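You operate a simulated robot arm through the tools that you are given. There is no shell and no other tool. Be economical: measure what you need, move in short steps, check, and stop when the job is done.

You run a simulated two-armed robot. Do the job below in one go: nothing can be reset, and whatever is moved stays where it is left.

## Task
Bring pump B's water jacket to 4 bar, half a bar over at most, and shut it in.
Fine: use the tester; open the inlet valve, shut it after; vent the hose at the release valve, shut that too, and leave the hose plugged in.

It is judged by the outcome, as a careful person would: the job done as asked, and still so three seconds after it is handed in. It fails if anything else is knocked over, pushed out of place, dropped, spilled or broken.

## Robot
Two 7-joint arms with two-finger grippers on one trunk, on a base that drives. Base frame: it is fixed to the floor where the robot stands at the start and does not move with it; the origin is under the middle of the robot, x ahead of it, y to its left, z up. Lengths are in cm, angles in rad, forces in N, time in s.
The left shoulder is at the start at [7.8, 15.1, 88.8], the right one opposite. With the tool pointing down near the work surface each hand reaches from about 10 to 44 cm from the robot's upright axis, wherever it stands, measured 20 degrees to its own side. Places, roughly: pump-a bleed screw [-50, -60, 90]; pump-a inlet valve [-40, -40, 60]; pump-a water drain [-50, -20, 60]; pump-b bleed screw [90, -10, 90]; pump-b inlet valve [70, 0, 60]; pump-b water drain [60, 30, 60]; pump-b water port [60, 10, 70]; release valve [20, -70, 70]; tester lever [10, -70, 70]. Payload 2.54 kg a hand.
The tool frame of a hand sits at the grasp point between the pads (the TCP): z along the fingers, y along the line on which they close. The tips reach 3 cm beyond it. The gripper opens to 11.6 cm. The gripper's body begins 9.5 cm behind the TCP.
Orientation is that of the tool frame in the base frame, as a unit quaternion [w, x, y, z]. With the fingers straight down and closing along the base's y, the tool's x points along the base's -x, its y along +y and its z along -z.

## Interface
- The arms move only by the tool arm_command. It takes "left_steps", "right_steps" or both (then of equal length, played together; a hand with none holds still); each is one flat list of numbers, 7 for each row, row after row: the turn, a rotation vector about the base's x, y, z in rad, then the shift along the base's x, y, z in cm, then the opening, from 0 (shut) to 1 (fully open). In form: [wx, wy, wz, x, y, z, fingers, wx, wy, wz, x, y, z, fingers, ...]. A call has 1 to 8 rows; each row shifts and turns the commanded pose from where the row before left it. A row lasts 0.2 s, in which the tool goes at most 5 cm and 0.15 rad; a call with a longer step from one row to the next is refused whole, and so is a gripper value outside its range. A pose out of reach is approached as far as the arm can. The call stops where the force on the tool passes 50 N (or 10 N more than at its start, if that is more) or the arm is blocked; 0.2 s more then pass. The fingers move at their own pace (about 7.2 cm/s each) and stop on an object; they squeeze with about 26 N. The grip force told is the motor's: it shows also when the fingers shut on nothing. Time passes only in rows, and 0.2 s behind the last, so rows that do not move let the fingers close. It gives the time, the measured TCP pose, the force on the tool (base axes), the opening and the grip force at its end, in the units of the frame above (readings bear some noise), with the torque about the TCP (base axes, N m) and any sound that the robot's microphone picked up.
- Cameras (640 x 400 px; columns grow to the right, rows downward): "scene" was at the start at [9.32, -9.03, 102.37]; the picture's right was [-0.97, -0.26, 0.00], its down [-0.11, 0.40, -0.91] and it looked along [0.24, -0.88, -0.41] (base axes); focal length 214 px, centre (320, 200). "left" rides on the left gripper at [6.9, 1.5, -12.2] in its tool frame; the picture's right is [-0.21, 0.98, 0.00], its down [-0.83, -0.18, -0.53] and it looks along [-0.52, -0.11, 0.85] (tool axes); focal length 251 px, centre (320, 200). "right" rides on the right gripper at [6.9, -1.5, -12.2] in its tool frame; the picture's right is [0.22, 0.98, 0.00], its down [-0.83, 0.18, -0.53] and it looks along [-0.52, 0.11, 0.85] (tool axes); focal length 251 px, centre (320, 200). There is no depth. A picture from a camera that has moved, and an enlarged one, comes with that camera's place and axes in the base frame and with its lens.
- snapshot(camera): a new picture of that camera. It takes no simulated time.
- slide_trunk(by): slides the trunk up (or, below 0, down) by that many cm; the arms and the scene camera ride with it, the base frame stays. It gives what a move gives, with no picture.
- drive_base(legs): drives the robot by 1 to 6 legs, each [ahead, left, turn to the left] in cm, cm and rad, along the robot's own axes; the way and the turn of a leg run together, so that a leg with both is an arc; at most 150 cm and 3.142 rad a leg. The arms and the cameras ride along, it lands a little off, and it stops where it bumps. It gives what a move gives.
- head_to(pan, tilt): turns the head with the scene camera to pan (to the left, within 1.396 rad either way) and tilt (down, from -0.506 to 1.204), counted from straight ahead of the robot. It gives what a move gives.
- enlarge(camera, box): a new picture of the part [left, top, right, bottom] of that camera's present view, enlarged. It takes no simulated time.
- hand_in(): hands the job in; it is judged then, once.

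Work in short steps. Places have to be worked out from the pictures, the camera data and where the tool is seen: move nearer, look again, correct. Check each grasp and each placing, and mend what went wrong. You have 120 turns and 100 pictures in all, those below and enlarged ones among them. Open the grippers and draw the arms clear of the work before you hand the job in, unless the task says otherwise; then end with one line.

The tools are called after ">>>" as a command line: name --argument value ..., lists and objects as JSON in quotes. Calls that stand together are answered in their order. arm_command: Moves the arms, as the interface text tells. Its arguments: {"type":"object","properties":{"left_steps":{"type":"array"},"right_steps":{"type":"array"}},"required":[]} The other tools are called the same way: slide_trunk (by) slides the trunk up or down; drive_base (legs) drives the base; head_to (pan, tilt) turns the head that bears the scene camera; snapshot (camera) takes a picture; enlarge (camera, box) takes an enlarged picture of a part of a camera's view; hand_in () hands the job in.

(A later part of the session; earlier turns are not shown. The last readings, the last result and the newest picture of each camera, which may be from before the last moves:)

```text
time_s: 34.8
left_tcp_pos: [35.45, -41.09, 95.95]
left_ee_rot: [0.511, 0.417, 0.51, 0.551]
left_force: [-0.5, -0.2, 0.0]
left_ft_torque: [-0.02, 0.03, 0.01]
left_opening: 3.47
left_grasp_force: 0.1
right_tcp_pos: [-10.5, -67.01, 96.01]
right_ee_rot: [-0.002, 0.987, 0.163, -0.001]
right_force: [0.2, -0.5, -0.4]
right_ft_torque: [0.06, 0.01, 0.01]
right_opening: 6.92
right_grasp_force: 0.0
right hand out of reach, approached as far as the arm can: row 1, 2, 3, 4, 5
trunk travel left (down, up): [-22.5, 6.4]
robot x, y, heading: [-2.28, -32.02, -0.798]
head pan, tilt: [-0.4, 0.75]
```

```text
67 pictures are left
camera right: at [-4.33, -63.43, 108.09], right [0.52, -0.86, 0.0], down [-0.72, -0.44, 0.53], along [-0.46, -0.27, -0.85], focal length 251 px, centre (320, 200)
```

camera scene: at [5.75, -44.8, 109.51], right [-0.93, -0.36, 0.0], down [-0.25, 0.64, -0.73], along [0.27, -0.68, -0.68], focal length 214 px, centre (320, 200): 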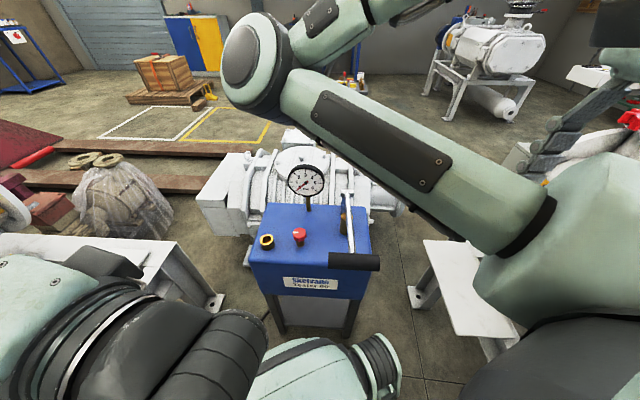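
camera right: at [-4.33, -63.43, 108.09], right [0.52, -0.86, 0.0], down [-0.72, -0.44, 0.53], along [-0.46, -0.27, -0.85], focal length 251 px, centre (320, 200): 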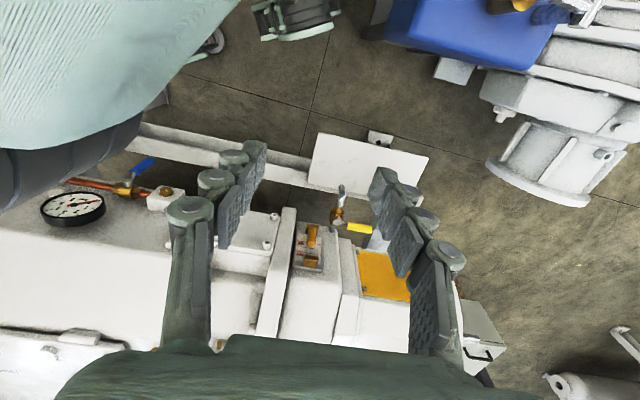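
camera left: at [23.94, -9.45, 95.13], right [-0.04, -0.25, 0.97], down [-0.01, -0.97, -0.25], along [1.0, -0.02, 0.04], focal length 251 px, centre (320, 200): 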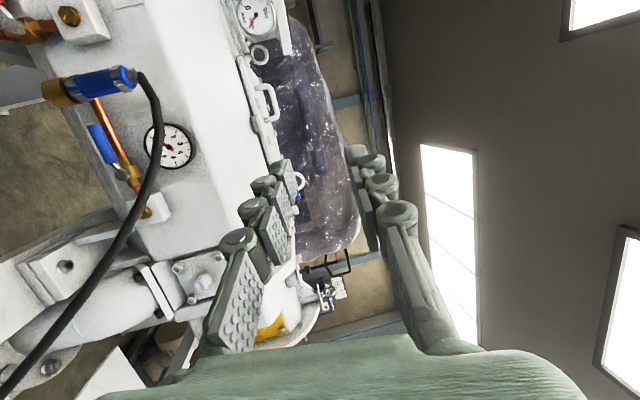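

The arm is at the edge of its wrist range in this yaw. Natural yaw suits it better: pinch the lever rod from its sides just behind the T-bar. I rotate the hand back by about +1.57 rad.

>>> arm_command --right_steps '[0, 0, 0.15, 0, 0, 1, 0.6, 0, 0, 0.15, 0, 0, 1, 0.6, 0, 0, 0.15, 0, 0, 0, 0.6, 0, 0, 0.15, 0, 0, 0, 0.6, 0, 0, 0.15, 0, 0, 0, 0.6, 0, 0, 0.15, 0, 0, 0, 0.6, 0, 0, 0.15, 0, 0, 0, 0.6, 0, 0, 0.15, 0, 0, 0, 0.6]'

>>> arm_command --right_steps '[0, 0, 0.15, 0, 0, 0, 0.4, 0, 0, 0.15, 0, 0, 0, 0.4, 0, 0, 0.08, 0, 0, 0, 0.4]'

>>> snapshot --camera "scene"

>>> snapshot --camera "right"

```text
time_s: 36.6
left_tcp_pos: [35.48, -40.34, 96.25]
left_ee_rot: [0.516, 0.412, 0.529, 0.533]
left_force: [0.1, 1.2, 1.0]
left_ft_torque: [0.02, 0.04, -0.08]
left_opening: 3.49
left_grasp_force: 0.0
right_tcp_pos: [-10.68, -66.91, 97.96]
right_ee_rot: [-0.001, 0.722, 0.692, -0.001]
right_force: [0.6, 0.6, 0.5]
right_ft_torque: [0.0, -0.05, 0.03]
right_opening: 6.95
right_grasp_force: 0.0
right hand out of reach, approached as far as the arm can: row 5
trunk travel left (down, up): [-22.5, 6.4]
robot x, y, heading: [-2.06, -32.2, -0.794]
head pan, tilt: [-0.4, 0.75]
```

```text
time_s: 37.4
left_tcp_pos: [35.56, -40.07, 96.37]
left_ee_rot: [0.518, 0.411, 0.532, 0.529]
left_force: [0.4, -0.9, -0.8]
left_ft_torque: [0.01, -0.02, 0.06]
left_opening: 3.49
left_grasp_force: 0.0
right_tcp_pos: [-10.73, -66.84, 98.0]
right_ee_rot: [0.0, 0.579, 0.815, -0.001]
right_force: [-0.3, -0.1, -0.3]
right_ft_torque: [0.01, -0.03, 0.0]
right_opening: 4.65
right_grasp_force: 0.0
trunk travel left (down, up): [-22.5, 6.4]
robot x, y, heading: [-1.97, -32.03, -0.795]
head pan, tilt: [-0.4, 0.75]
```

```text
66 pictures are left
camera scene: at [5.74, -44.78, 109.51], right [-0.93, -0.36, 0.0], down [-0.25, 0.64, -0.73], along [0.27, -0.68, -0.68], focal length 214 px, centre (320, 200)
```

scene: 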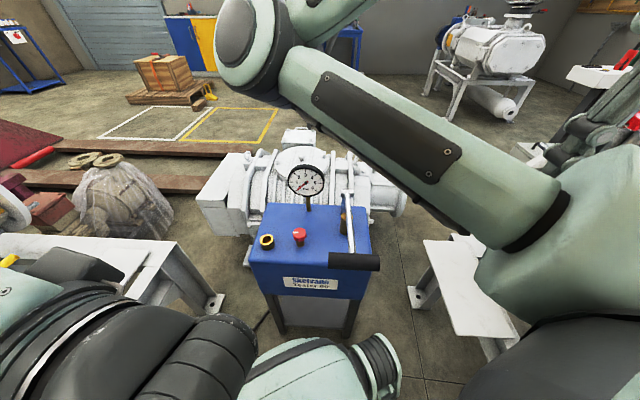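

```text
65 pictures are left
camera right: at [-14.29, -60.86, 110.13], right [0.85, 0.53, 0.0], down [0.45, -0.72, 0.53], along [0.28, -0.46, -0.85], focal length 251 px, centre (320, 200)
```

right: 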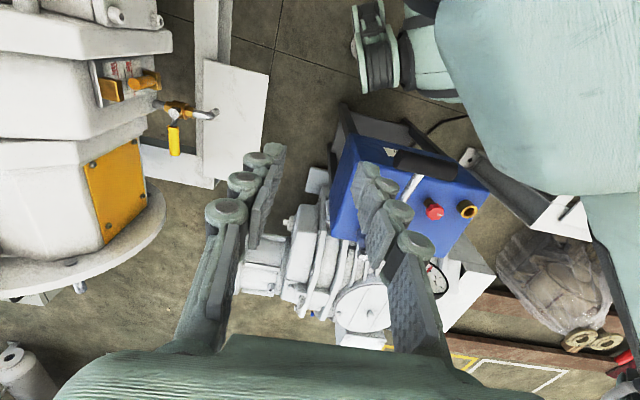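

The elbow is swung forward over the tester, high. I move the hand toward the rod at safe height and see how the posture follows.

>>> arm_command --right_steps '[0, 0, 0, 4.5, 0.5, 0, 0.4, 0, 0, 0, 4.5, 0.5, 0, 0.4, 0, 0, 0, 4.5, 0, 0, 0.4, 0, 0, 0, 4, 0, 0, 0.4]'

>>> snapshot --camera "scene"

>>> snapshot --camera "right"

```text
time_s: 38.4
left_tcp_pos: [35.49, -40.2, 96.44]
left_ee_rot: [0.517, 0.41, 0.533, 0.529]
left_force: [-0.5, -0.8, -0.4]
left_ft_torque: [-0.01, -0.01, 0.03]
left_opening: 3.48
left_grasp_force: 0.0
right_tcp_pos: [-10.43, -65.38, 97.02]
right_ee_rot: [0.0, 0.579, 0.815, -0.002]
right_force: [-0.5, 0.0, 0.4]
right_ft_torque: [-0.01, 0.02, 0.01]
right_opening: 4.66
right_grasp_force: 0.0
right hand out of reach, approached as far as the arm can: row 1, 2, 3, 4
trunk travel left (down, up): [-22.5, 6.4]
robot x, y, heading: [-2.47, -31.86, -0.798]
head pan, tilt: [-0.4, 0.75]
```

```text
64 pictures are left
camera scene: at [5.74, -44.78, 109.51], right [-0.93, -0.36, 0.0], down [-0.25, 0.64, -0.73], along [0.27, -0.68, -0.68], focal length 214 px, centre (320, 200)
```

scene: 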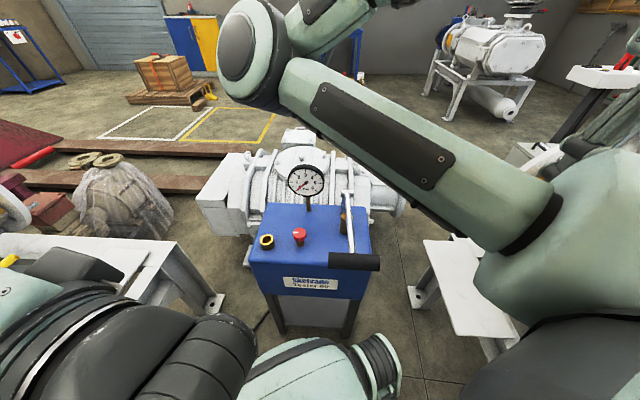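

```text
63 pictures are left
camera right: at [-14.07, -59.37, 109.22], right [0.85, 0.52, 0.0], down [0.44, -0.72, 0.53], along [0.28, -0.46, -0.85], focal length 251 px, centre (320, 200)
```

right: 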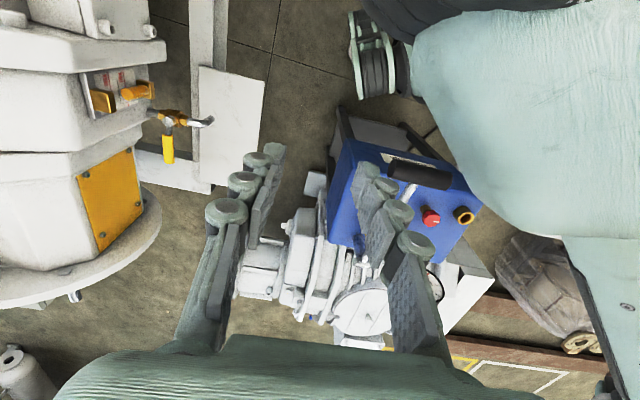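

The arm is folded too tightly against its own limit. I extend the hand outward (−y) first, then swing to +x.

>>> arm_command --right_steps '[0, 0, 0, 0, -4.5, 1, 0.4, 0, 0, 0, 0, -4.5, 1, 0.4, 0, 0, 0, 1, -4.5, 0, 0.4, 0, 0, 0, 2, -4, 0, 0.4, 0, 0, 0, 4, -1, 0, 0.4, 0, 0, 0, 4, 0, 0, 0.4, 0, 0, 0, 4, 0, 0, 0.4, 0, 0, 0, 4, 0, 0, 0.4]'

>>> snapshot --camera "scene"

```text
time_s: 40.2
left_tcp_pos: [35.33, -40.52, 96.25]
left_ee_rot: [0.516, 0.414, 0.524, 0.536]
left_force: [-0.1, -0.7, -1.4]
left_ft_torque: [0.0, -0.05, 0.07]
left_opening: 3.48
left_grasp_force: 0.0
right_tcp_pos: [-0.27, -90.56, 99.21]
right_ee_rot: [0.0, 0.58, 0.815, -0.002]
right_force: [0.3, -0.2, -0.1]
right_ft_torque: [-0.05, 0.01, 0.02]
right_opening: 4.63
right_grasp_force: 0.0
right hand out of reach, approached as far as the arm can: row 5, 6, 7, 8
trunk travel left (down, up): [-22.5, 6.4]
robot x, y, heading: [-2.05, -32.57, -0.797]
head pan, tilt: [-0.4, 0.75]
```

```text
62 pictures are left
camera scene: at [5.74, -44.76, 109.51], right [-0.93, -0.36, 0.0], down [-0.25, 0.63, -0.73], along [0.27, -0.68, -0.68], focal length 214 px, centre (320, 200)
```

scene: 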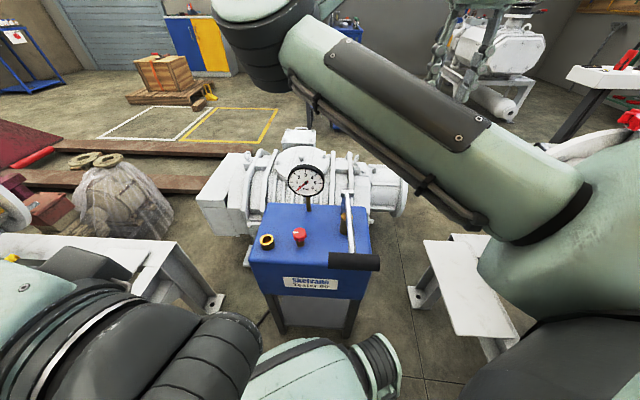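

The right arm's elbow is on the inner side, so it works best with the target at its front-right (as at the start). I shift the robot left to about (12,-19), heading -0.65, putting the handle at the hand's natural place.

>>> drive_base --legs '[[0.9, 19, 0], [0, 0, 0.15]]'

>>> head_to --pan -0.6 --tilt 0.6

>>> snapshot --camera "scene"

>>> snapshot --camera "right"

>>> snapshot --camera "left"

```text
time_s: 43.3
left_tcp_pos: [50.31, -23.42, 95.89]
left_ee_rot: [0.467, 0.381, 0.531, 0.596]
left_force: [-1.0, 1.3, -4.8]
left_ft_torque: [0.19, -0.44, -0.36]
left_opening: 3.45
left_grasp_force: 0.1
right_tcp_pos: [22.05, -77.28, 99.12]
right_ee_rot: [0.0, 0.517, 0.856, -0.001]
right_force: [-0.4, -2.5, 0.4]
right_ft_torque: [0.18, -0.14, 0.02]
right_opening: 4.66
right_grasp_force: 0.0
trunk travel left (down, up): [-22.5, 6.4]
robot x, y, heading: [11.87, -19.74, -0.649]
head pan, tilt: [-0.4, 0.75]
```

```text
time_s: 44.0
left_tcp_pos: [50.31, -23.29, 95.89]
left_ee_rot: [0.468, 0.38, 0.533, 0.594]
left_force: [0.1, -0.3, -0.7]
left_ft_torque: [-0.02, -0.01, 0.03]
left_opening: 3.5
left_grasp_force: 0.1
right_tcp_pos: [22.07, -77.33, 99.26]
right_ee_rot: [0.0, 0.517, 0.856, -0.001]
right_force: [-0.5, 0.4, -0.3]
right_ft_torque: [0.01, 0.0, -0.03]
right_opening: 4.65
right_grasp_force: 0.1
trunk travel left (down, up): [-22.5, 6.4]
robot x, y, heading: [11.95, -19.53, -0.658]
head pan, tilt: [-0.6, 0.6]
```

```text
61 pictures are left
camera scene: at [20.14, -32.36, 110.79], right [-0.95, -0.31, 0.0], down [-0.18, 0.54, -0.82], along [0.26, -0.78, -0.57], focal length 214 px, centre (320, 200)
```

scene: 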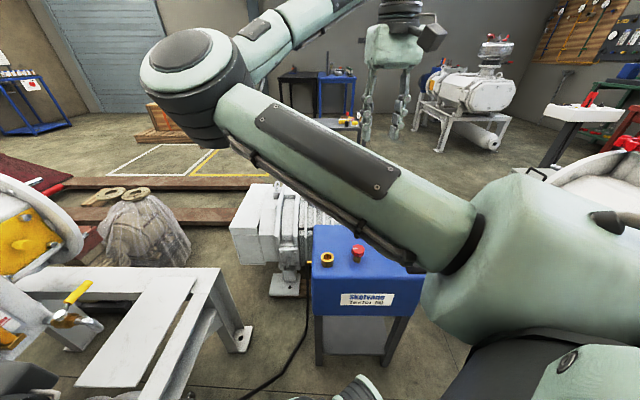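

```text
60 pictures are left
camera right: at [17.64, -71.83, 111.33], right [0.77, 0.64, 0.0], down [0.54, -0.65, 0.53], along [0.34, -0.41, -0.85], focal length 251 px, centre (320, 200)
```

right: 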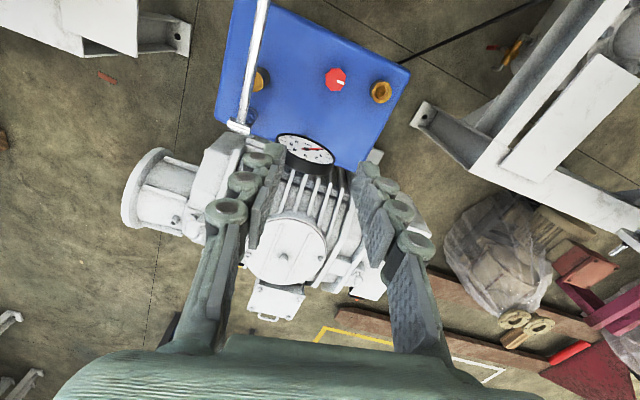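

```text
59 pictures are left
camera left: at [36.55, -20.01, 95.38], right [-0.09, -0.2, 0.98], down [-0.25, -0.94, -0.22], along [0.96, -0.27, 0.03], focal length 251 px, centre (320, 200)
```

left: 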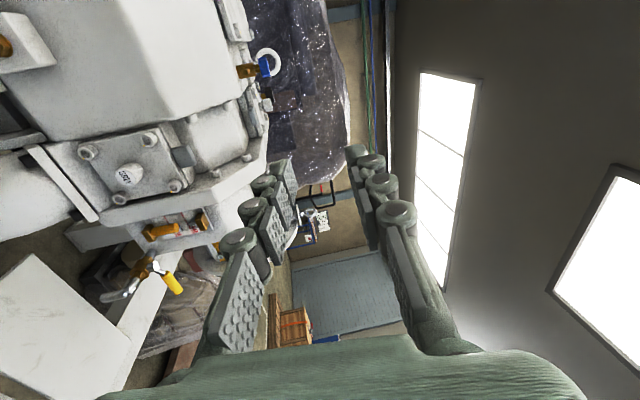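

Good: the hand now reaches the tester comfortably. I move it above the rod just behind the T-bar, yaw −0.18, at z≈88.

>>> arm_command --right_steps '[0, 0, -0.06, -3.5, 2, -2, 0.45, 0, 0, -0.06, -3.4, 2, -2.5, 0.45, 0, 0, -0.06, -3.4, 2, -2.5, 0.45, 0, 0, 0, -3.4, 1.9, -2.5, 0.45]'

>>> snapshot --camera "right"

>>> snapshot --camera "scene"

```text
time_s: 45.0
left_tcp_pos: [50.32, -23.18, 95.85]
left_ee_rot: [0.468, 0.379, 0.537, 0.59]
left_force: [-0.3, -0.5, 0.1]
left_ft_torque: [0.0, 0.03, -0.01]
left_opening: 3.47
left_grasp_force: 0.0
right_tcp_pos: [8.27, -69.24, 89.55]
right_ee_rot: [0.001, 0.593, 0.806, -0.001]
right_force: [-0.4, -1.1, -0.9]
right_ft_torque: [0.0, 0.02, 0.0]
right_opening: 5.23
right_grasp_force: 0.0
trunk travel left (down, up): [-22.5, 6.4]
robot x, y, heading: [12.03, -19.36, -0.651]
head pan, tilt: [-0.6, 0.6]
```

```text
58 pictures are left
camera right: at [4.9, -63.0, 101.83], right [0.87, 0.5, 0.0], down [0.42, -0.73, 0.54], along [0.26, -0.47, -0.84], focal length 251 px, centre (320, 200)
```

right: 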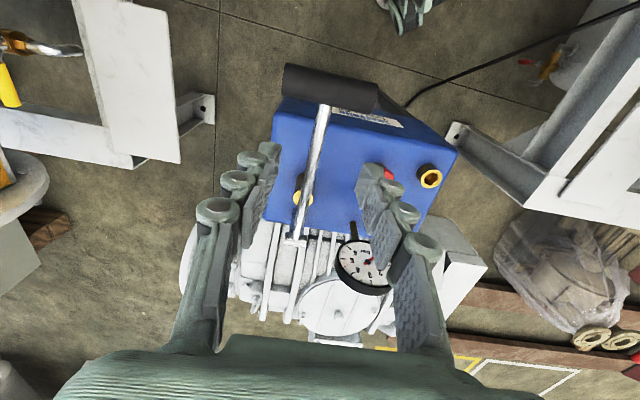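

```text
57 pictures are left
camera scene: at [20.13, -32.37, 110.8], right [-0.95, -0.31, 0.0], down [-0.18, 0.54, -0.83], along [0.26, -0.78, -0.56], focal length 214 px, centre (320, 200)
```

scene: 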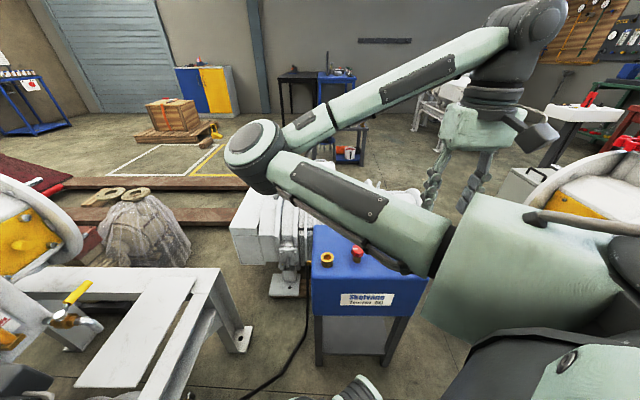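

The rod is aligned between the fingers in plan. I lower 14.5 cm to straddle it and check.

>>> arm_command --right_steps '[0, 0, 0, 0.2, 0, -4.5, 0.45, 0, 0, 0, 0, 0, -4.5, 0.45, 0, 0, 0, 0, 0, -4, 0.45]'

>>> snapshot --camera "right"

```text
time_s: 45.8
left_tcp_pos: [50.39, -23.05, 95.92]
left_ee_rot: [0.469, 0.377, 0.543, 0.586]
left_force: [-0.1, -0.5, -1.1]
left_ft_torque: [0.03, 0.0, 0.07]
left_opening: 3.49
left_grasp_force: 0.1
right_tcp_pos: [8.49, -69.38, 76.81]
right_ee_rot: [0.0, 0.593, 0.806, -0.001]
right_force: [0.0, -0.4, -0.1]
right_ft_torque: [0.0, -0.01, 0.0]
right_opening: 5.24
right_grasp_force: 0.0
trunk travel left (down, up): [-22.5, 6.4]
robot x, y, heading: [11.94, -19.91, -0.65]
head pan, tilt: [-0.6, 0.6]
```

```text
56 pictures are left
camera right: at [5.02, -63.14, 88.89], right [0.87, 0.5, 0.0], down [0.42, -0.73, 0.53], along [0.26, -0.47, -0.85], focal length 251 px, centre (320, 200)
```

right: 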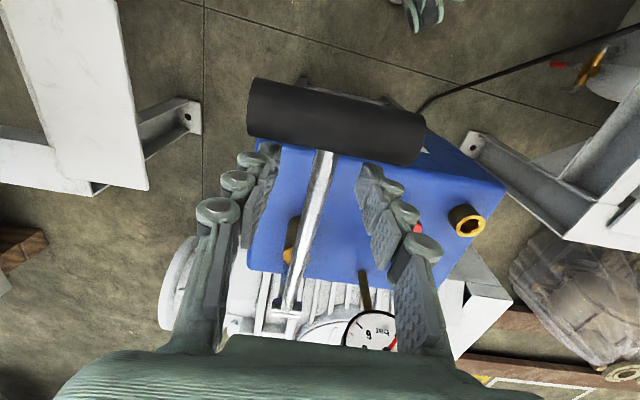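

The rod lies between the fingers. I lower 2 cm and grip.

>>> arm_command --right_steps '[0, 0, 0, 0.1, 0, -2, 0.45, 0, 0, 0, 0, 0, 0, 0, 0, 0, 0, 0, 0, 0, 0, 0, 0, 0, 0, 0, 0, 0]'

>>> snapshot --camera "right"

>>> head_to --pan 0.6 --tilt 0.4

>>> snapshot --camera "scene"

```text
time_s: 46.8
left_tcp_pos: [50.37, -22.67, 96.13]
left_ee_rot: [0.472, 0.374, 0.551, 0.577]
left_force: [0.3, -0.2, 0.0]
left_ft_torque: [0.02, 0.0, -0.04]
left_opening: 3.51
left_grasp_force: 0.0
right_tcp_pos: [8.57, -69.37, 74.72]
right_ee_rot: [0.0, 0.593, 0.805, -0.002]
right_force: [0.2, -0.5, 1.1]
right_ft_torque: [-0.08, -0.04, 0.1]
right_opening: 1.37
right_grasp_force: 26.4
trunk travel left (down, up): [-22.5, 6.4]
robot x, y, heading: [11.89, -19.54, -0.651]
head pan, tilt: [-0.6, 0.6]
```

```text
55 pictures are left
camera right: at [5.23, -63.19, 86.89], right [0.87, 0.5, 0.0], down [0.42, -0.73, 0.53], along [0.26, -0.47, -0.85], focal length 251 px, centre (320, 200)
```

right: 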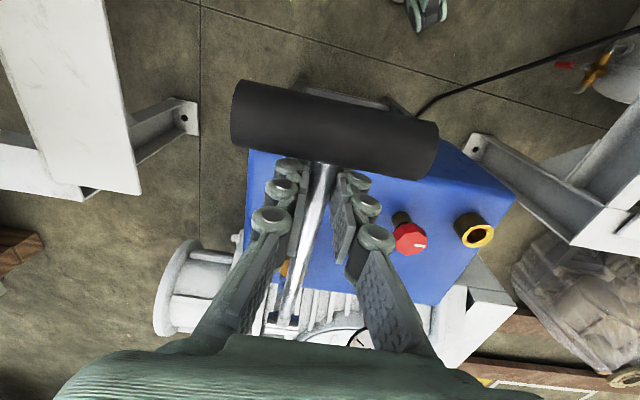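

```text
time_s: 48.2
left_tcp_pos: [50.33, -22.51, 96.12]
left_ee_rot: [0.475, 0.373, 0.552, 0.575]
left_force: [-0.1, -2.1, -0.8]
left_ft_torque: [0.02, -0.1, 0.24]
left_opening: 3.5
left_grasp_force: 0.0
right_tcp_pos: [8.77, -69.5, 74.7]
right_ee_rot: [0.0, 0.592, 0.806, -0.001]
right_force: [0.7, -1.9, 0.3]
right_ft_torque: [0.07, -0.08, 0.1]
right_opening: 1.33
right_grasp_force: 25.9
trunk travel left (down, up): [-22.5, 6.4]
robot x, y, heading: [11.7, -19.5, -0.654]
head pan, tilt: [0.6, 0.4]
```

```text
54 pictures are left
camera scene: at [26.62, -24.45, 112.62], right [-0.05, -1.0, 0.0], down [-0.39, 0.02, -0.92], along [0.92, -0.05, -0.39], focal length 214 px, centre (320, 200)
```

scene: 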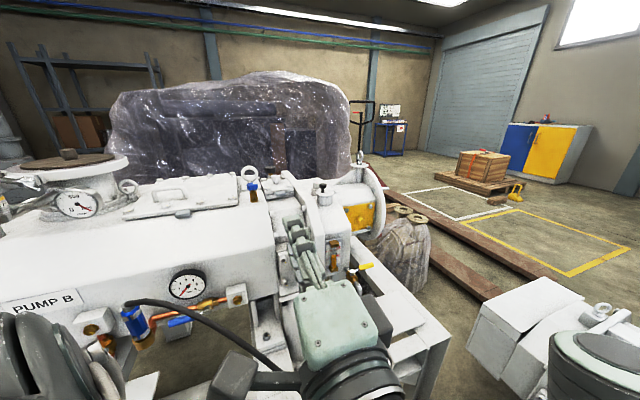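

The rod is gripped (1.35 cm). The head can see pump B's gauge. I try raising the lever along its arc about the pivot.

>>> arm_command --right_steps '[0, 0, 0, 0.21, -0.7, 2.1, 0, 0, 0, 0, 0.29, -0.96, 2.05, 0, 0, 0, 0, 0.33, -1.1, 1.9, 0, 0, 0, 0, 0.41, -1.34, 1.8, 0]'

>>> snapshot --camera "right"

>>> enlarge --camera "scene" --box '[115, 250, 275, 350]'

```text
time_s: 49.2
left_tcp_pos: [50.29, -22.44, 96.33]
left_ee_rot: [0.474, 0.373, 0.555, 0.573]
left_force: [-0.5, 0.6, 0.7]
left_ft_torque: [0.0, 0.0, 0.0]
left_opening: 3.47
left_grasp_force: 0.1
right_tcp_pos: [10.01, -73.61, 82.65]
right_ee_rot: [-0.001, 0.593, 0.805, -0.001]
right_force: [0.3, -0.6, 0.4]
right_ft_torque: [0.0, -0.03, -0.03]
right_opening: 0.01
right_grasp_force: 25.9
trunk travel left (down, up): [-22.5, 6.4]
robot x, y, heading: [11.87, -19.63, -0.654]
head pan, tilt: [0.6, 0.4]
```

```text
53 pictures are left
camera right: at [6.52, -67.37, 94.76], right [0.87, 0.5, 0.0], down [0.42, -0.73, 0.53], along [0.26, -0.47, -0.84], focal length 251 px, centre (320, 200)
```

right: 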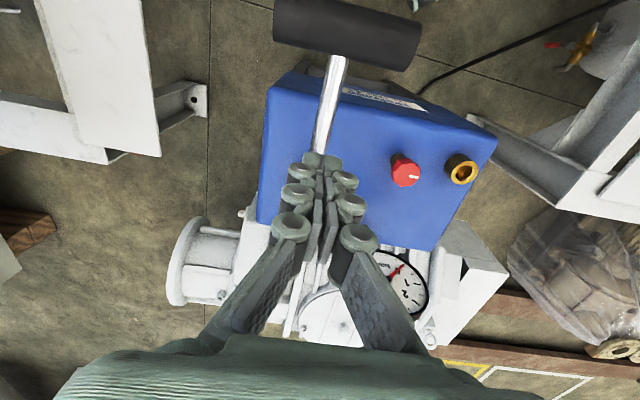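

```text
4.00 times, centred on (195, 300) of scene
camera zoom: at [26.62, -24.46, 112.63], right [-0.05, -1.0, 0.0], down [-0.39, 0.02, -0.92], along [0.92, -0.05, -0.39], focal length 858 px, centre (820, -200)
```

zoom: 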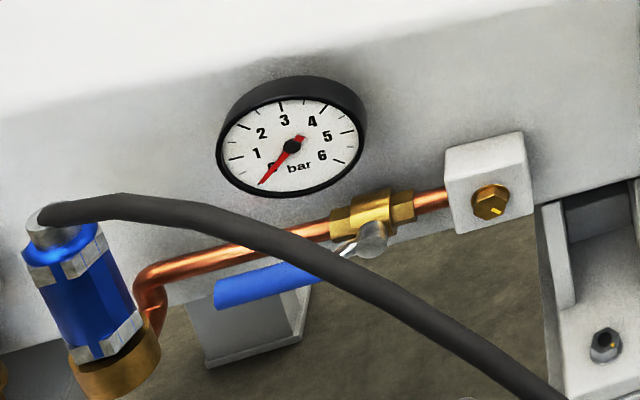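

The fingers slid off upward; the lever did not move, so it may be at the top of its stroke or need a push. I place the shut fingers on top of the T-bar and press down.

>>> arm_command --right_steps '[0, 0, 0, 0, 0, 4, 0, 0, 0, 0, -1.4, 3.9, 0, 0, 0, 0, 0, -1.3, 3.9, 0, 0, 0, 0, 0, 0, 0, -3, 0]'

>>> snapshot --camera "right"

```text
time_s: 50.2
left_tcp_pos: [50.28, -21.97, 96.4]
left_ee_rot: [0.476, 0.368, 0.564, 0.565]
left_force: [0.9, 0.2, 0.9]
left_ft_torque: [0.03, 0.01, -0.02]
left_opening: 3.48
left_grasp_force: 0.0
right_tcp_pos: [7.27, -65.74, 83.34]
right_ee_rot: [0.0, 0.592, 0.806, -0.001]
right_force: [0.7, 0.2, 0.0]
right_ft_torque: [0.01, -0.01, -0.03]
right_opening: 0.0
right_grasp_force: 26.1
trunk travel left (down, up): [-22.5, 6.4]
robot x, y, heading: [11.7, -20.01, -0.654]
head pan, tilt: [0.6, 0.4]
```

```text
51 pictures are left
camera right: at [3.84, -59.58, 95.59], right [0.87, 0.5, 0.0], down [0.42, -0.73, 0.53], along [0.26, -0.47, -0.85], focal length 251 px, centre (320, 200)
```

right: 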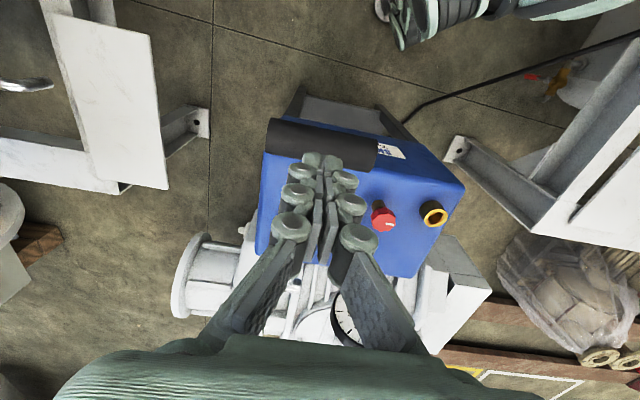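

Tips are right above the bar. I press down in small rows.

>>> arm_command --right_steps '[0, 0, 0, 0, 0, -1.5, 0, 0, 0, 0, 0, 0, -1.5, 0, 0, 0, 0, 0, 0.1, -1.5, 0, 0, 0, 0, 0, 0.1, -1.5, 0, 0, 0, 0, 0, 0.1, -1.5, 0]'

>>> snapshot --camera "right"

>>> enlarge --camera "scene" --box '[115, 250, 275, 350]'

```text
time_s: 51.4
left_tcp_pos: [50.42, -21.82, 96.39]
left_ee_rot: [0.477, 0.368, 0.565, 0.564]
left_force: [-0.1, 0.4, 0.2]
left_ft_torque: [0.0, 0.01, 0.0]
left_opening: 3.49
left_grasp_force: 0.1
right_tcp_pos: [7.44, -66.72, 76.24]
right_ee_rot: [0.0, 0.593, 0.805, 0.0]
right_force: [0.6, 0.8, 2.1]
right_ft_torque: [0.08, -0.04, -0.02]
right_opening: 0.61
right_grasp_force: 26.5
right hand out of reach, approached as far as the arm can: row 2, 3, 4
trunk travel left (down, up): [-22.5, 6.4]
robot x, y, heading: [11.8, -19.59, -0.646]
head pan, tilt: [0.6, 0.4]
```

```text
50 pictures are left
camera right: at [4.0, -60.45, 88.33], right [0.87, 0.5, 0.0], down [0.42, -0.74, 0.53], along [0.26, -0.46, -0.85], focal length 251 px, centre (320, 200)
```

right: 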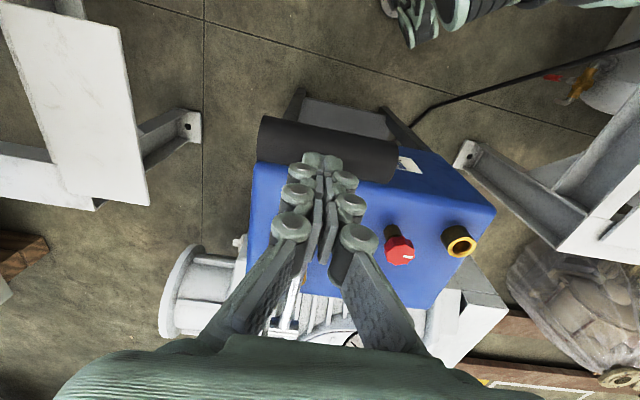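

```text
4.00 times, centred on (195, 300) of scene
camera zoom: at [26.62, -24.41, 112.62], right [-0.05, -1.0, 0.0], down [-0.39, 0.02, -0.92], along [0.92, -0.05, -0.39], focal length 858 px, centre (820, -200)
```

zoom: 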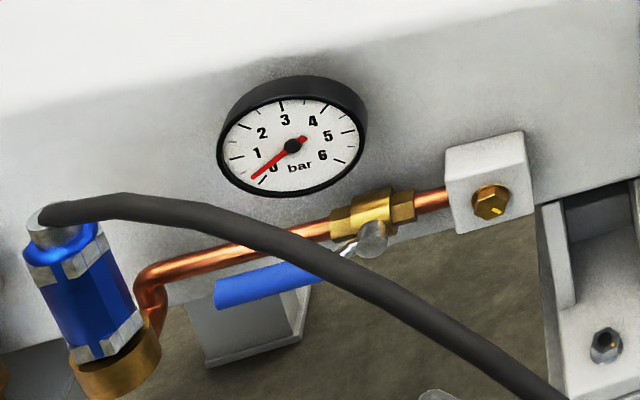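

The downstroke works: the needle rose slightly and the bar came down about 4 cm. The arm is at its near limit though, so I lift off, back the robot ~8 cm away, and check whether the lever stays down.

>>> arm_command --right_steps '[0, 0, 0, 0, 0, 4, 0, 0, 0, 0, 0, 0, 4, 0.3]'

>>> drive_base --legs '[[-4.8, 6.4, 0]]'

>>> snapshot --camera "right"

```text
time_s: 52.0
left_tcp_pos: [50.39, -22.47, 96.35]
left_ee_rot: [0.474, 0.372, 0.555, 0.574]
left_force: [0.1, 1.0, 0.2]
left_ft_torque: [0.0, 0.0, -0.04]
left_opening: 3.48
left_grasp_force: 0.1
right_tcp_pos: [7.46, -66.41, 84.27]
right_ee_rot: [-0.001, 0.593, 0.806, 0.0]
right_force: [0.0, -1.3, 0.5]
right_ft_torque: [-0.04, -0.01, -0.02]
right_opening: 3.51
right_grasp_force: 0.2
trunk travel left (down, up): [-22.5, 6.4]
robot x, y, heading: [11.73, -19.42, -0.652]
head pan, tilt: [0.6, 0.4]
```

```text
time_s: 53.3
left_tcp_pos: [50.53, -14.04, 96.38]
left_ee_rot: [0.476, 0.368, 0.565, 0.565]
left_force: [0.4, 0.2, -0.2]
left_ft_torque: [0.01, -0.02, 0.0]
left_opening: 3.47
left_grasp_force: 0.1
right_tcp_pos: [7.4, -58.36, 84.18]
right_ee_rot: [0.0, 0.592, 0.806, 0.0]
right_force: [1.1, -0.3, -0.5]
right_ft_torque: [0.02, 0.0, -0.01]
right_opening: 3.46
right_grasp_force: 0.1
trunk travel left (down, up): [-22.5, 6.4]
robot x, y, heading: [11.93, -11.46, -0.652]
head pan, tilt: [0.6, 0.4]
```

```text
48 pictures are left
camera right: at [4.12, -52.32, 96.35], right [0.87, 0.5, 0.0], down [0.42, -0.73, 0.53], along [0.26, -0.47, -0.85], focal length 251 px, centre (320, 200)
```

right: 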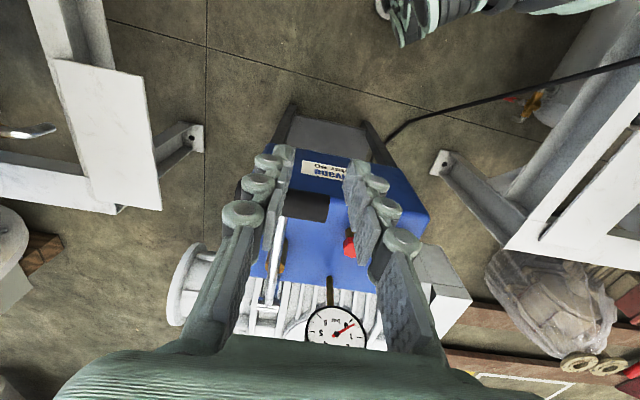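

The lever is back up near z≈75.8 (it springs back or was lifted with the hand). I go over the bar again and make a longer downstroke.

>>> arm_command --right_steps '[0, 0, 0, 0, -3.6, 0, 0, 0, 0, 0, 0, -3.5, 0, 0, 0, 0, 0, 0, 0, -3, 0, 0, 0, 0, 0, 0.1, -2, 0, 0, 0, 0, 0, 0.1, -2, 0, 0, 0, 0, 0, 0.1, -2, 0, 0, 0, 0, 0, 0.1, -2, 0]'

>>> snapshot --camera "right"

>>> snapshot --camera "scene"

```text
time_s: 54.9
left_tcp_pos: [50.43, -14.9, 96.16]
left_ee_rot: [0.474, 0.376, 0.546, 0.579]
left_force: [-0.6, 0.8, -0.5]
left_ft_torque: [0.02, 0.0, -0.03]
left_opening: 3.49
left_grasp_force: 0.0
right_tcp_pos: [7.48, -64.98, 73.26]
right_ee_rot: [0.001, 0.593, 0.805, -0.002]
right_force: [-1.8, -0.7, 2.2]
right_ft_torque: [0.0, 0.05, -0.01]
right_opening: 0.62
right_grasp_force: 25.7
trunk travel left (down, up): [-22.5, 6.4]
robot x, y, heading: [11.67, -12.17, -0.651]
head pan, tilt: [0.6, 0.4]
```

```text
47 pictures are left
camera right: at [4.08, -58.92, 85.4], right [0.87, 0.5, 0.0], down [0.42, -0.73, 0.54], along [0.26, -0.47, -0.84], focal length 251 px, centre (320, 200)
```

right: 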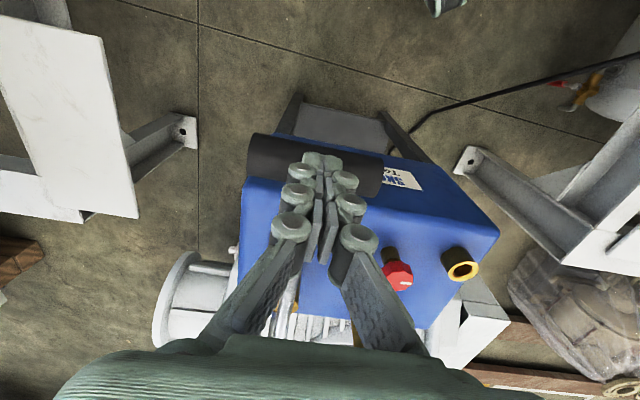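

```text
46 pictures are left
camera scene: at [26.69, -16.48, 112.63], right [-0.05, -1.0, 0.0], down [-0.39, 0.02, -0.92], along [0.92, -0.05, -0.39], focal length 214 px, centre (320, 200)
```

scene: 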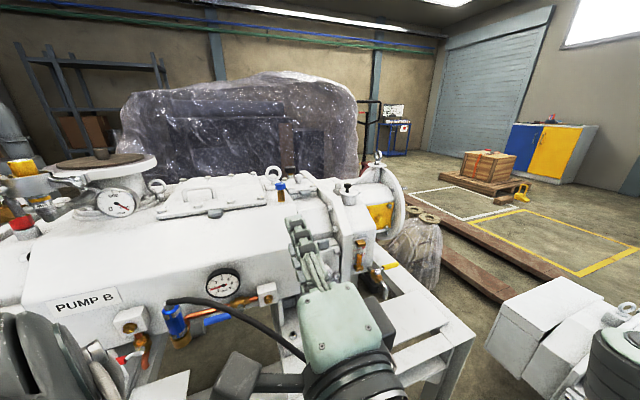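

Only 2 N so far; I continue the stroke downward to find the bottom stop and look at the pressure.

>>> arm_command --right_steps '[0, 0, 0, 0, 0.05, -1.5, 0, 0, 0, 0, 0, 0.05, -1.5, 0, 0, 0, 0, 0, 0, -1.5, 0, 0, 0, 0, 0, 0, -1.5, 0, 0, 0, 0, 0, 0, -1.5, 0]'

>>> snapshot --camera "right"

>>> enlarge --camera "scene" --box '[140, 240, 300, 340]'

```text
time_s: 55.9
left_tcp_pos: [50.35, -14.12, 96.39]
left_ee_rot: [0.481, 0.371, 0.56, 0.563]
left_force: [0.1, -1.0, -0.6]
left_ft_torque: [0.01, -0.1, 0.12]
left_opening: 3.46
left_grasp_force: 0.0
right_tcp_pos: [7.04, -63.77, 67.51]
right_ee_rot: [-0.011, 0.599, 0.8, 0.008]
right_force: [-2.5, 21.8, 10.5]
right_ft_torque: [0.52, -0.01, 0.1]
right_opening: 0.01
right_grasp_force: 26.3
trunk travel left (down, up): [-22.5, 6.4]
robot x, y, heading: [11.67, -11.76, -0.654]
head pan, tilt: [0.6, 0.4]
stopped in row 5 (right hand): the force on the tool passed its limit at 63 N (the readings are from after the stop); the commanded pose is now the measured one
```

```text
45 pictures are left
camera right: at [3.84, -57.92, 79.92], right [0.88, 0.48, 0.0], down [0.41, -0.76, 0.51], along [0.25, -0.45, -0.86], focal length 251 px, centre (320, 200)
```

right: 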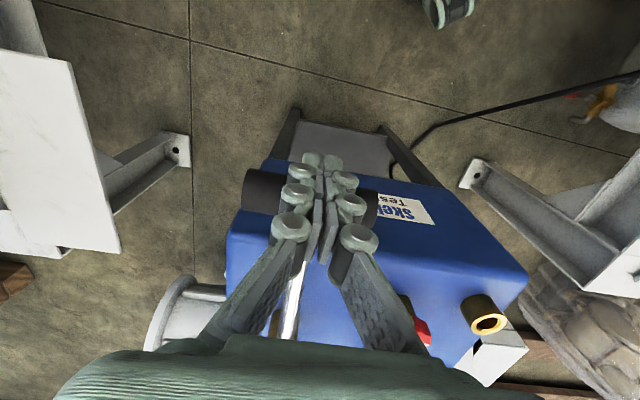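

```text
4.00 times, centred on (220, 290) of scene
camera zoom: at [26.7, -16.28, 112.63], right [-0.05, -1.0, 0.0], down [-0.39, 0.02, -0.92], along [0.92, -0.05, -0.39], focal length 858 px, centre (720, -160)
```

zoom: 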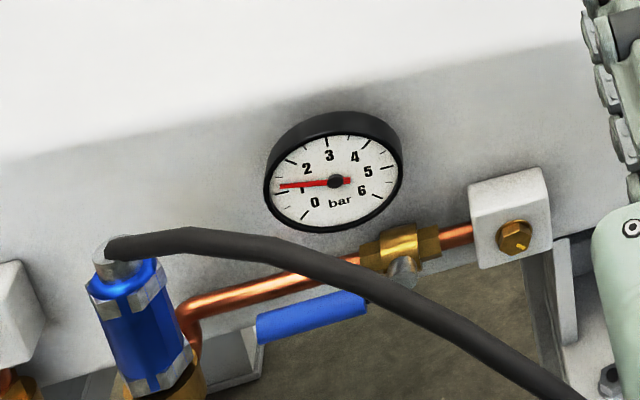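

One stroke raised the jacket to about 1.2 bar; the tips finally slid off the front of the bar at its bottom. I lift off and see whether the lever returns by itself.

>>> arm_command --right_steps '[0, 0, 0, 0, 1.5, 2, 0, 0, 0, 0, 0, 0, 4.5, 0, 0, 0, 0, 0, 0, 4.5, 0, 0, 0, 0, 0, -1.5, 4, 0]'

>>> snapshot --camera "right"

```text
time_s: 56.9
left_tcp_pos: [50.14, -15.22, 96.12]
left_ee_rot: [0.476, 0.379, 0.537, 0.584]
left_force: [0.2, -0.4, 1.2]
left_ft_torque: [0.02, 0.03, -0.01]
left_opening: 3.49
left_grasp_force: 0.0
right_tcp_pos: [7.15, -64.17, 82.56]
right_ee_rot: [-0.009, 0.598, 0.801, 0.005]
right_force: [-0.4, -0.8, -0.2]
right_ft_torque: [-0.01, -0.01, 0.03]
right_opening: 0.0
right_grasp_force: 25.7
trunk travel left (down, up): [-22.5, 6.4]
robot x, y, heading: [11.73, -11.73, -0.653]
head pan, tilt: [0.6, 0.4]
```

```text
43 pictures are left
camera right: at [3.87, -58.21, 94.79], right [0.87, 0.48, 0.0], down [0.41, -0.75, 0.52], along [0.25, -0.45, -0.86], focal length 251 px, centre (320, 200)
```

right: 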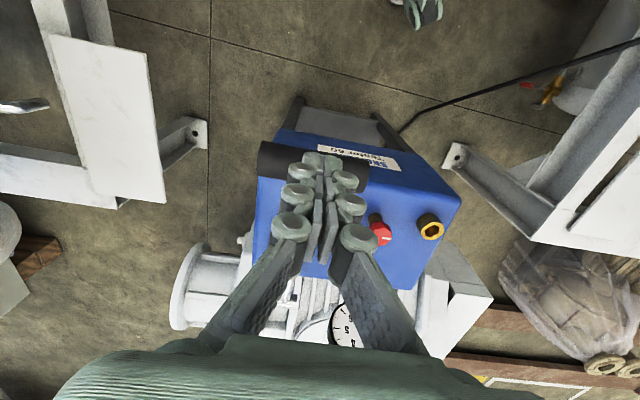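

The lever springs back by itself. Second stroke, pressing right at the rod–bar junction (y≈-66.3).

>>> arm_command --right_steps '[0, 0, 0, 0.2, -2.1, 0, 0, 0, 0, 0, 0, 0, -3, 0, 0, 0, 0, 0, 0, -3, 0, 0, 0, 0, 0, 0, -2, 0, 0, 0, 0, 0, 0, -2, 0, 0, 0, 0, 0, 0, -2, 0, 0, 0, 0, 0, 0, -2, 0]'

>>> enlarge --camera "scene" --box '[180, 250, 260, 300]'

```text
time_s: 58.5
left_tcp_pos: [50.3, -14.47, 96.38]
left_ee_rot: [0.479, 0.373, 0.552, 0.571]
left_force: [0.2, -0.4, -0.5]
left_ft_torque: [0.0, 0.02, -0.04]
left_opening: 3.49
left_grasp_force: 0.1
right_tcp_pos: [7.34, -66.39, 68.78]
right_ee_rot: [-0.006, 0.597, 0.802, 0.002]
right_force: [0.8, -4.4, 20.5]
right_ft_torque: [-0.1, -0.06, 0.06]
right_opening: 0.61
right_grasp_force: 26.0
trunk travel left (down, up): [-22.5, 6.4]
robot x, y, heading: [12.06, -11.67, -0.649]
head pan, tilt: [0.6, 0.4]
```

```text
8.00 times, centred on (220, 275) of scene
camera zoom: at [26.71, -16.32, 112.67], right [-0.05, -1.0, 0.0], down [-0.39, 0.02, -0.92], along [0.92, -0.05, -0.39], focal length 1716 px, centre (1120, -400)
```

zoom: 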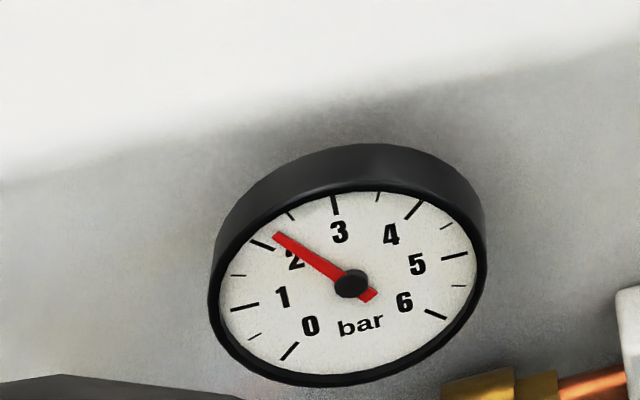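

About 2.15 bar. I lift and repeat the same stroke.

>>> arm_command --right_steps '[0, 0, 0, 0, 0, 4.7, 0, 0, 0, 0, 0, 0, 4.7, 0, 0, 0, 0, 0, 0, 4.6, 0]'

>>> arm_command --right_steps '[0, 0, 0, 0, 0, -3, 0, 0, 0, 0, 0, 0, -3, 0, 0, 0, 0, 0, 0, -2, 0, 0, 0, 0, 0, 0, -2, 0, 0, 0, 0, 0, 0, -2, 0, 0, 0, 0, 0, 0, -2, 0]'

>>> enlarge --camera "scene" --box '[180, 250, 260, 300]'

```text
time_s: 59.3
left_tcp_pos: [50.81, -14.81, 95.85]
left_ee_rot: [0.458, 0.371, 0.557, 0.585]
left_force: [0.4, -1.8, -1.5]
left_ft_torque: [0.04, -0.15, 0.2]
left_opening: 3.47
left_grasp_force: 0.1
right_tcp_pos: [7.21, -66.25, 82.79]
right_ee_rot: [-0.009, 0.598, 0.802, 0.006]
right_force: [0.2, 0.5, -0.3]
right_ft_torque: [0.0, -0.02, 0.01]
right_opening: 0.0
right_grasp_force: 25.8
trunk travel left (down, up): [-22.5, 6.4]
robot x, y, heading: [11.96, -11.65, -0.649]
head pan, tilt: [0.6, 0.4]
```

```text
time_s: 60.7
left_tcp_pos: [50.17, -14.85, 96.2]
left_ee_rot: [0.477, 0.375, 0.544, 0.58]
left_force: [0.8, 0.9, 0.5]
left_ft_torque: [0.0, 0.0, -0.04]
left_opening: 3.48
left_grasp_force: 0.0
right_tcp_pos: [7.43, -66.41, 68.61]
right_ee_rot: [-0.006, 0.597, 0.802, 0.002]
right_force: [1.0, -3.4, 21.1]
right_ft_torque: [-0.07, -0.03, 0.02]
right_opening: 0.63
right_grasp_force: 26.1
trunk travel left (down, up): [-22.5, 6.4]
robot x, y, heading: [12.05, -11.87, -0.652]
head pan, tilt: [0.6, 0.4]
```

```text
8.00 times, centred on (220, 275) of scene
camera zoom: at [26.71, -16.3, 112.67], right [-0.05, -1.0, 0.0], down [-0.39, 0.02, -0.92], along [0.92, -0.05, -0.39], focal length 1716 px, centre (1120, -400)
```

zoom: 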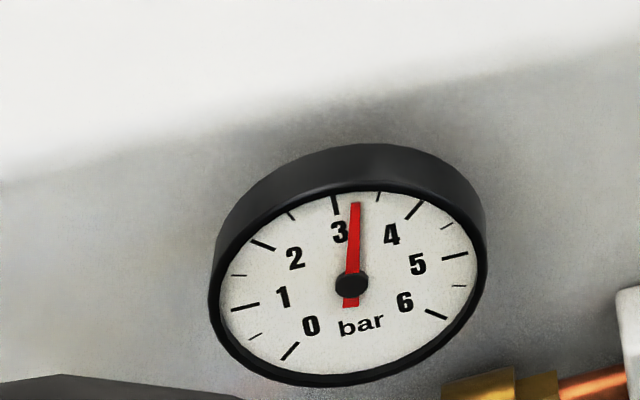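

About 3.25 bar. The next stroke should be slightly shortened (to z≈70.2) to land near 4.2.

>>> arm_command --right_steps '[0, 0, 0, 0, 0, 4.7, 0, 0, 0, 0, 0, 0, 4.7, 0, 0, 0, 0, 0, 0, 4.7, 0]'

>>> arm_command --right_steps '[0, 0, 0, 0, 0, -3, 0, 0, 0, 0, 0, 0, -3, 0, 0, 0, 0, 0, 0, -2, 0, 0, 0, 0, 0, 0, -2, 0, 0, 0, 0, 0, 0, -1.5, 0, 0, 0, 0, 0, 0, -1, 0]'

>>> enlarge --camera "scene" --box '[180, 250, 260, 300]'

```text
time_s: 61.5
left_tcp_pos: [50.31, -14.56, 96.44]
left_ee_rot: [0.479, 0.372, 0.552, 0.573]
left_force: [-1.2, 0.1, 0.7]
left_ft_torque: [0.0, 0.01, 0.0]
left_opening: 3.49
left_grasp_force: 0.1
right_tcp_pos: [7.18, -66.22, 82.37]
right_ee_rot: [-0.009, 0.597, 0.802, 0.006]
right_force: [-0.2, -1.0, -0.1]
right_ft_torque: [0.02, 0.01, 0.02]
right_opening: 0.0
right_grasp_force: 26.0
trunk travel left (down, up): [-22.5, 6.4]
robot x, y, heading: [11.82, -11.53, -0.652]
head pan, tilt: [0.6, 0.4]
```

```text
time_s: 62.9
left_tcp_pos: [50.64, -15.22, 95.91]
left_ee_rot: [0.463, 0.377, 0.552, 0.583]
left_force: [-0.4, 1.1, 0.1]
left_ft_torque: [-0.04, 0.01, 0.0]
left_opening: 3.48
left_grasp_force: 0.1
right_tcp_pos: [7.38, -66.48, 70.15]
right_ee_rot: [-0.009, 0.597, 0.802, 0.005]
right_force: [0.9, -3.4, 3.9]
right_ft_torque: [-0.06, 0.01, -0.03]
right_opening: 0.6
right_grasp_force: 26.1
trunk travel left (down, up): [-22.5, 6.4]
robot x, y, heading: [12.03, -11.81, -0.649]
head pan, tilt: [0.6, 0.4]
```

```text
8.00 times, centred on (220, 275) of scene
camera zoom: at [26.7, -16.45, 112.62], right [-0.05, -1.0, 0.0], down [-0.39, 0.02, -0.92], along [0.92, -0.05, -0.39], focal length 1716 px, centre (1120, -400)
```

zoom: 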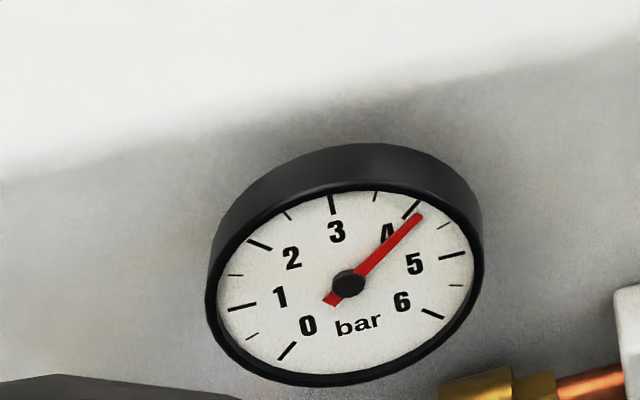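

About 4.15 bar. I lift the hand well clear, check that the pressure holds, then drive back to the starting place to shut the inlet valve.

>>> arm_command --right_steps '[0, 0, 0, 0, 0, 4.8, 0, 0, 0, 0, 0, 0, 4.8, 0, 0, 0, 0, 0, 0, 4.8, 0, 0, 0, 0, 0, 0, 4.8, 0, 0, 0, 0, 0, 0, 4.8, 0, 0, 0, 0, 0, 0, 4.8, 0, 0, 0, 0, 0, 0, 4.8, 0, 0, 0, 0, 0, 0, 4.8, 0]'

>>> enlarge --camera "scene" --box '[180, 250, 260, 300]'

>>> drive_base --legs '[[-16.6, 2, 0], [0, 0, 0.65]]'

>>> head_to --pan 0 --tilt 0.7

>>> snapshot --camera "scene"

```text
time_s: 64.7
left_tcp_pos: [50.43, -14.12, 96.53]
left_ee_rot: [0.481, 0.369, 0.563, 0.561]
left_force: [0.0, -0.4, -0.6]
left_ft_torque: [0.0, 0.01, -0.02]
left_opening: 3.49
left_grasp_force: 0.0
right_tcp_pos: [7.22, -66.22, 108.43]
right_ee_rot: [-0.008, 0.597, 0.802, 0.005]
right_force: [-0.1, -0.4, 0.3]
right_ft_torque: [0.0, -0.01, -0.02]
right_opening: 0.0
right_grasp_force: 25.1
trunk travel left (down, up): [-22.5, 6.4]
robot x, y, heading: [11.74, -11.66, -0.651]
head pan, tilt: [0.6, 0.4]
```

```text
8.00 times, centred on (220, 275) of scene
camera zoom: at [26.68, -16.41, 112.62], right [-0.05, -1.0, 0.0], down [-0.39, 0.02, -0.92], along [0.92, -0.05, -0.39], focal length 1716 px, centre (1120, -400)
```

zoom: 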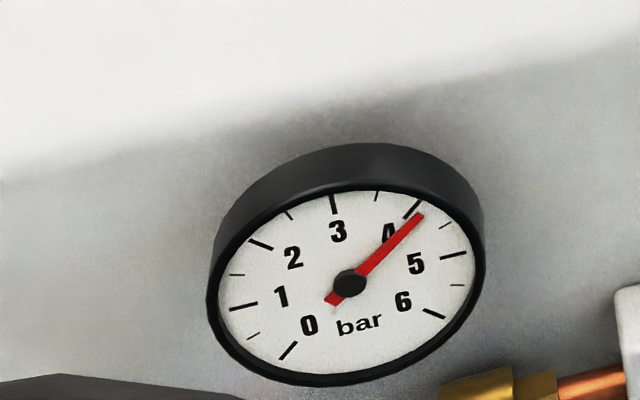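

```text
time_s: 68.0
left_tcp_pos: [32.61, 20.28, 96.19]
left_ee_rot: [0.265, 0.189, 0.631, 0.704]
left_force: [0.5, -2.5, 0.1]
left_ft_torque: [0.01, -0.04, 0.18]
left_opening: 3.49
left_grasp_force: 0.0
right_tcp_pos: [29.13, -46.25, 108.26]
right_ee_rot: [-0.01, 0.312, 0.95, 0.003]
right_force: [0.0, -0.6, 0.0]
right_ft_torque: [-0.02, 0.03, 0.0]
right_opening: 0.01
right_grasp_force: 26.1
trunk travel left (down, up): [-22.5, 6.4]
robot x, y, heading: [-0.12, -0.2, -0.004]
head pan, tilt: [0.6, 0.4]
```

```text
time_s: 69.0
left_tcp_pos: [32.36, 20.25, 96.28]
left_ee_rot: [0.27, 0.185, 0.637, 0.698]
left_force: [-0.4, 1.4, 0.0]
left_ft_torque: [0.02, 0.02, -0.02]
left_opening: 3.48
left_grasp_force: 0.1
right_tcp_pos: [29.13, -46.21, 108.38]
right_ee_rot: [-0.009, 0.31, 0.951, 0.002]
right_force: [0.4, -0.3, 0.6]
right_ft_torque: [-0.02, 0.02, -0.01]
right_opening: 0.01
right_grasp_force: 25.9
trunk travel left (down, up): [-22.5, 6.4]
robot x, y, heading: [-0.03, -0.09, -0.004]
head pan, tilt: [0.0, 0.7]
```

```text
38 pictures are left
camera scene: at [15.34, -0.2, 109.94], right [0.0, -1.0, 0.0], down [-0.64, 0.0, -0.77], along [0.77, 0.0, -0.64], focal length 214 px, centre (320, 200)
```

scene: 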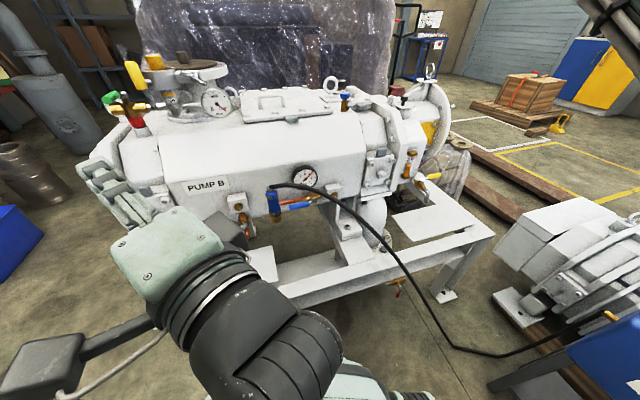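

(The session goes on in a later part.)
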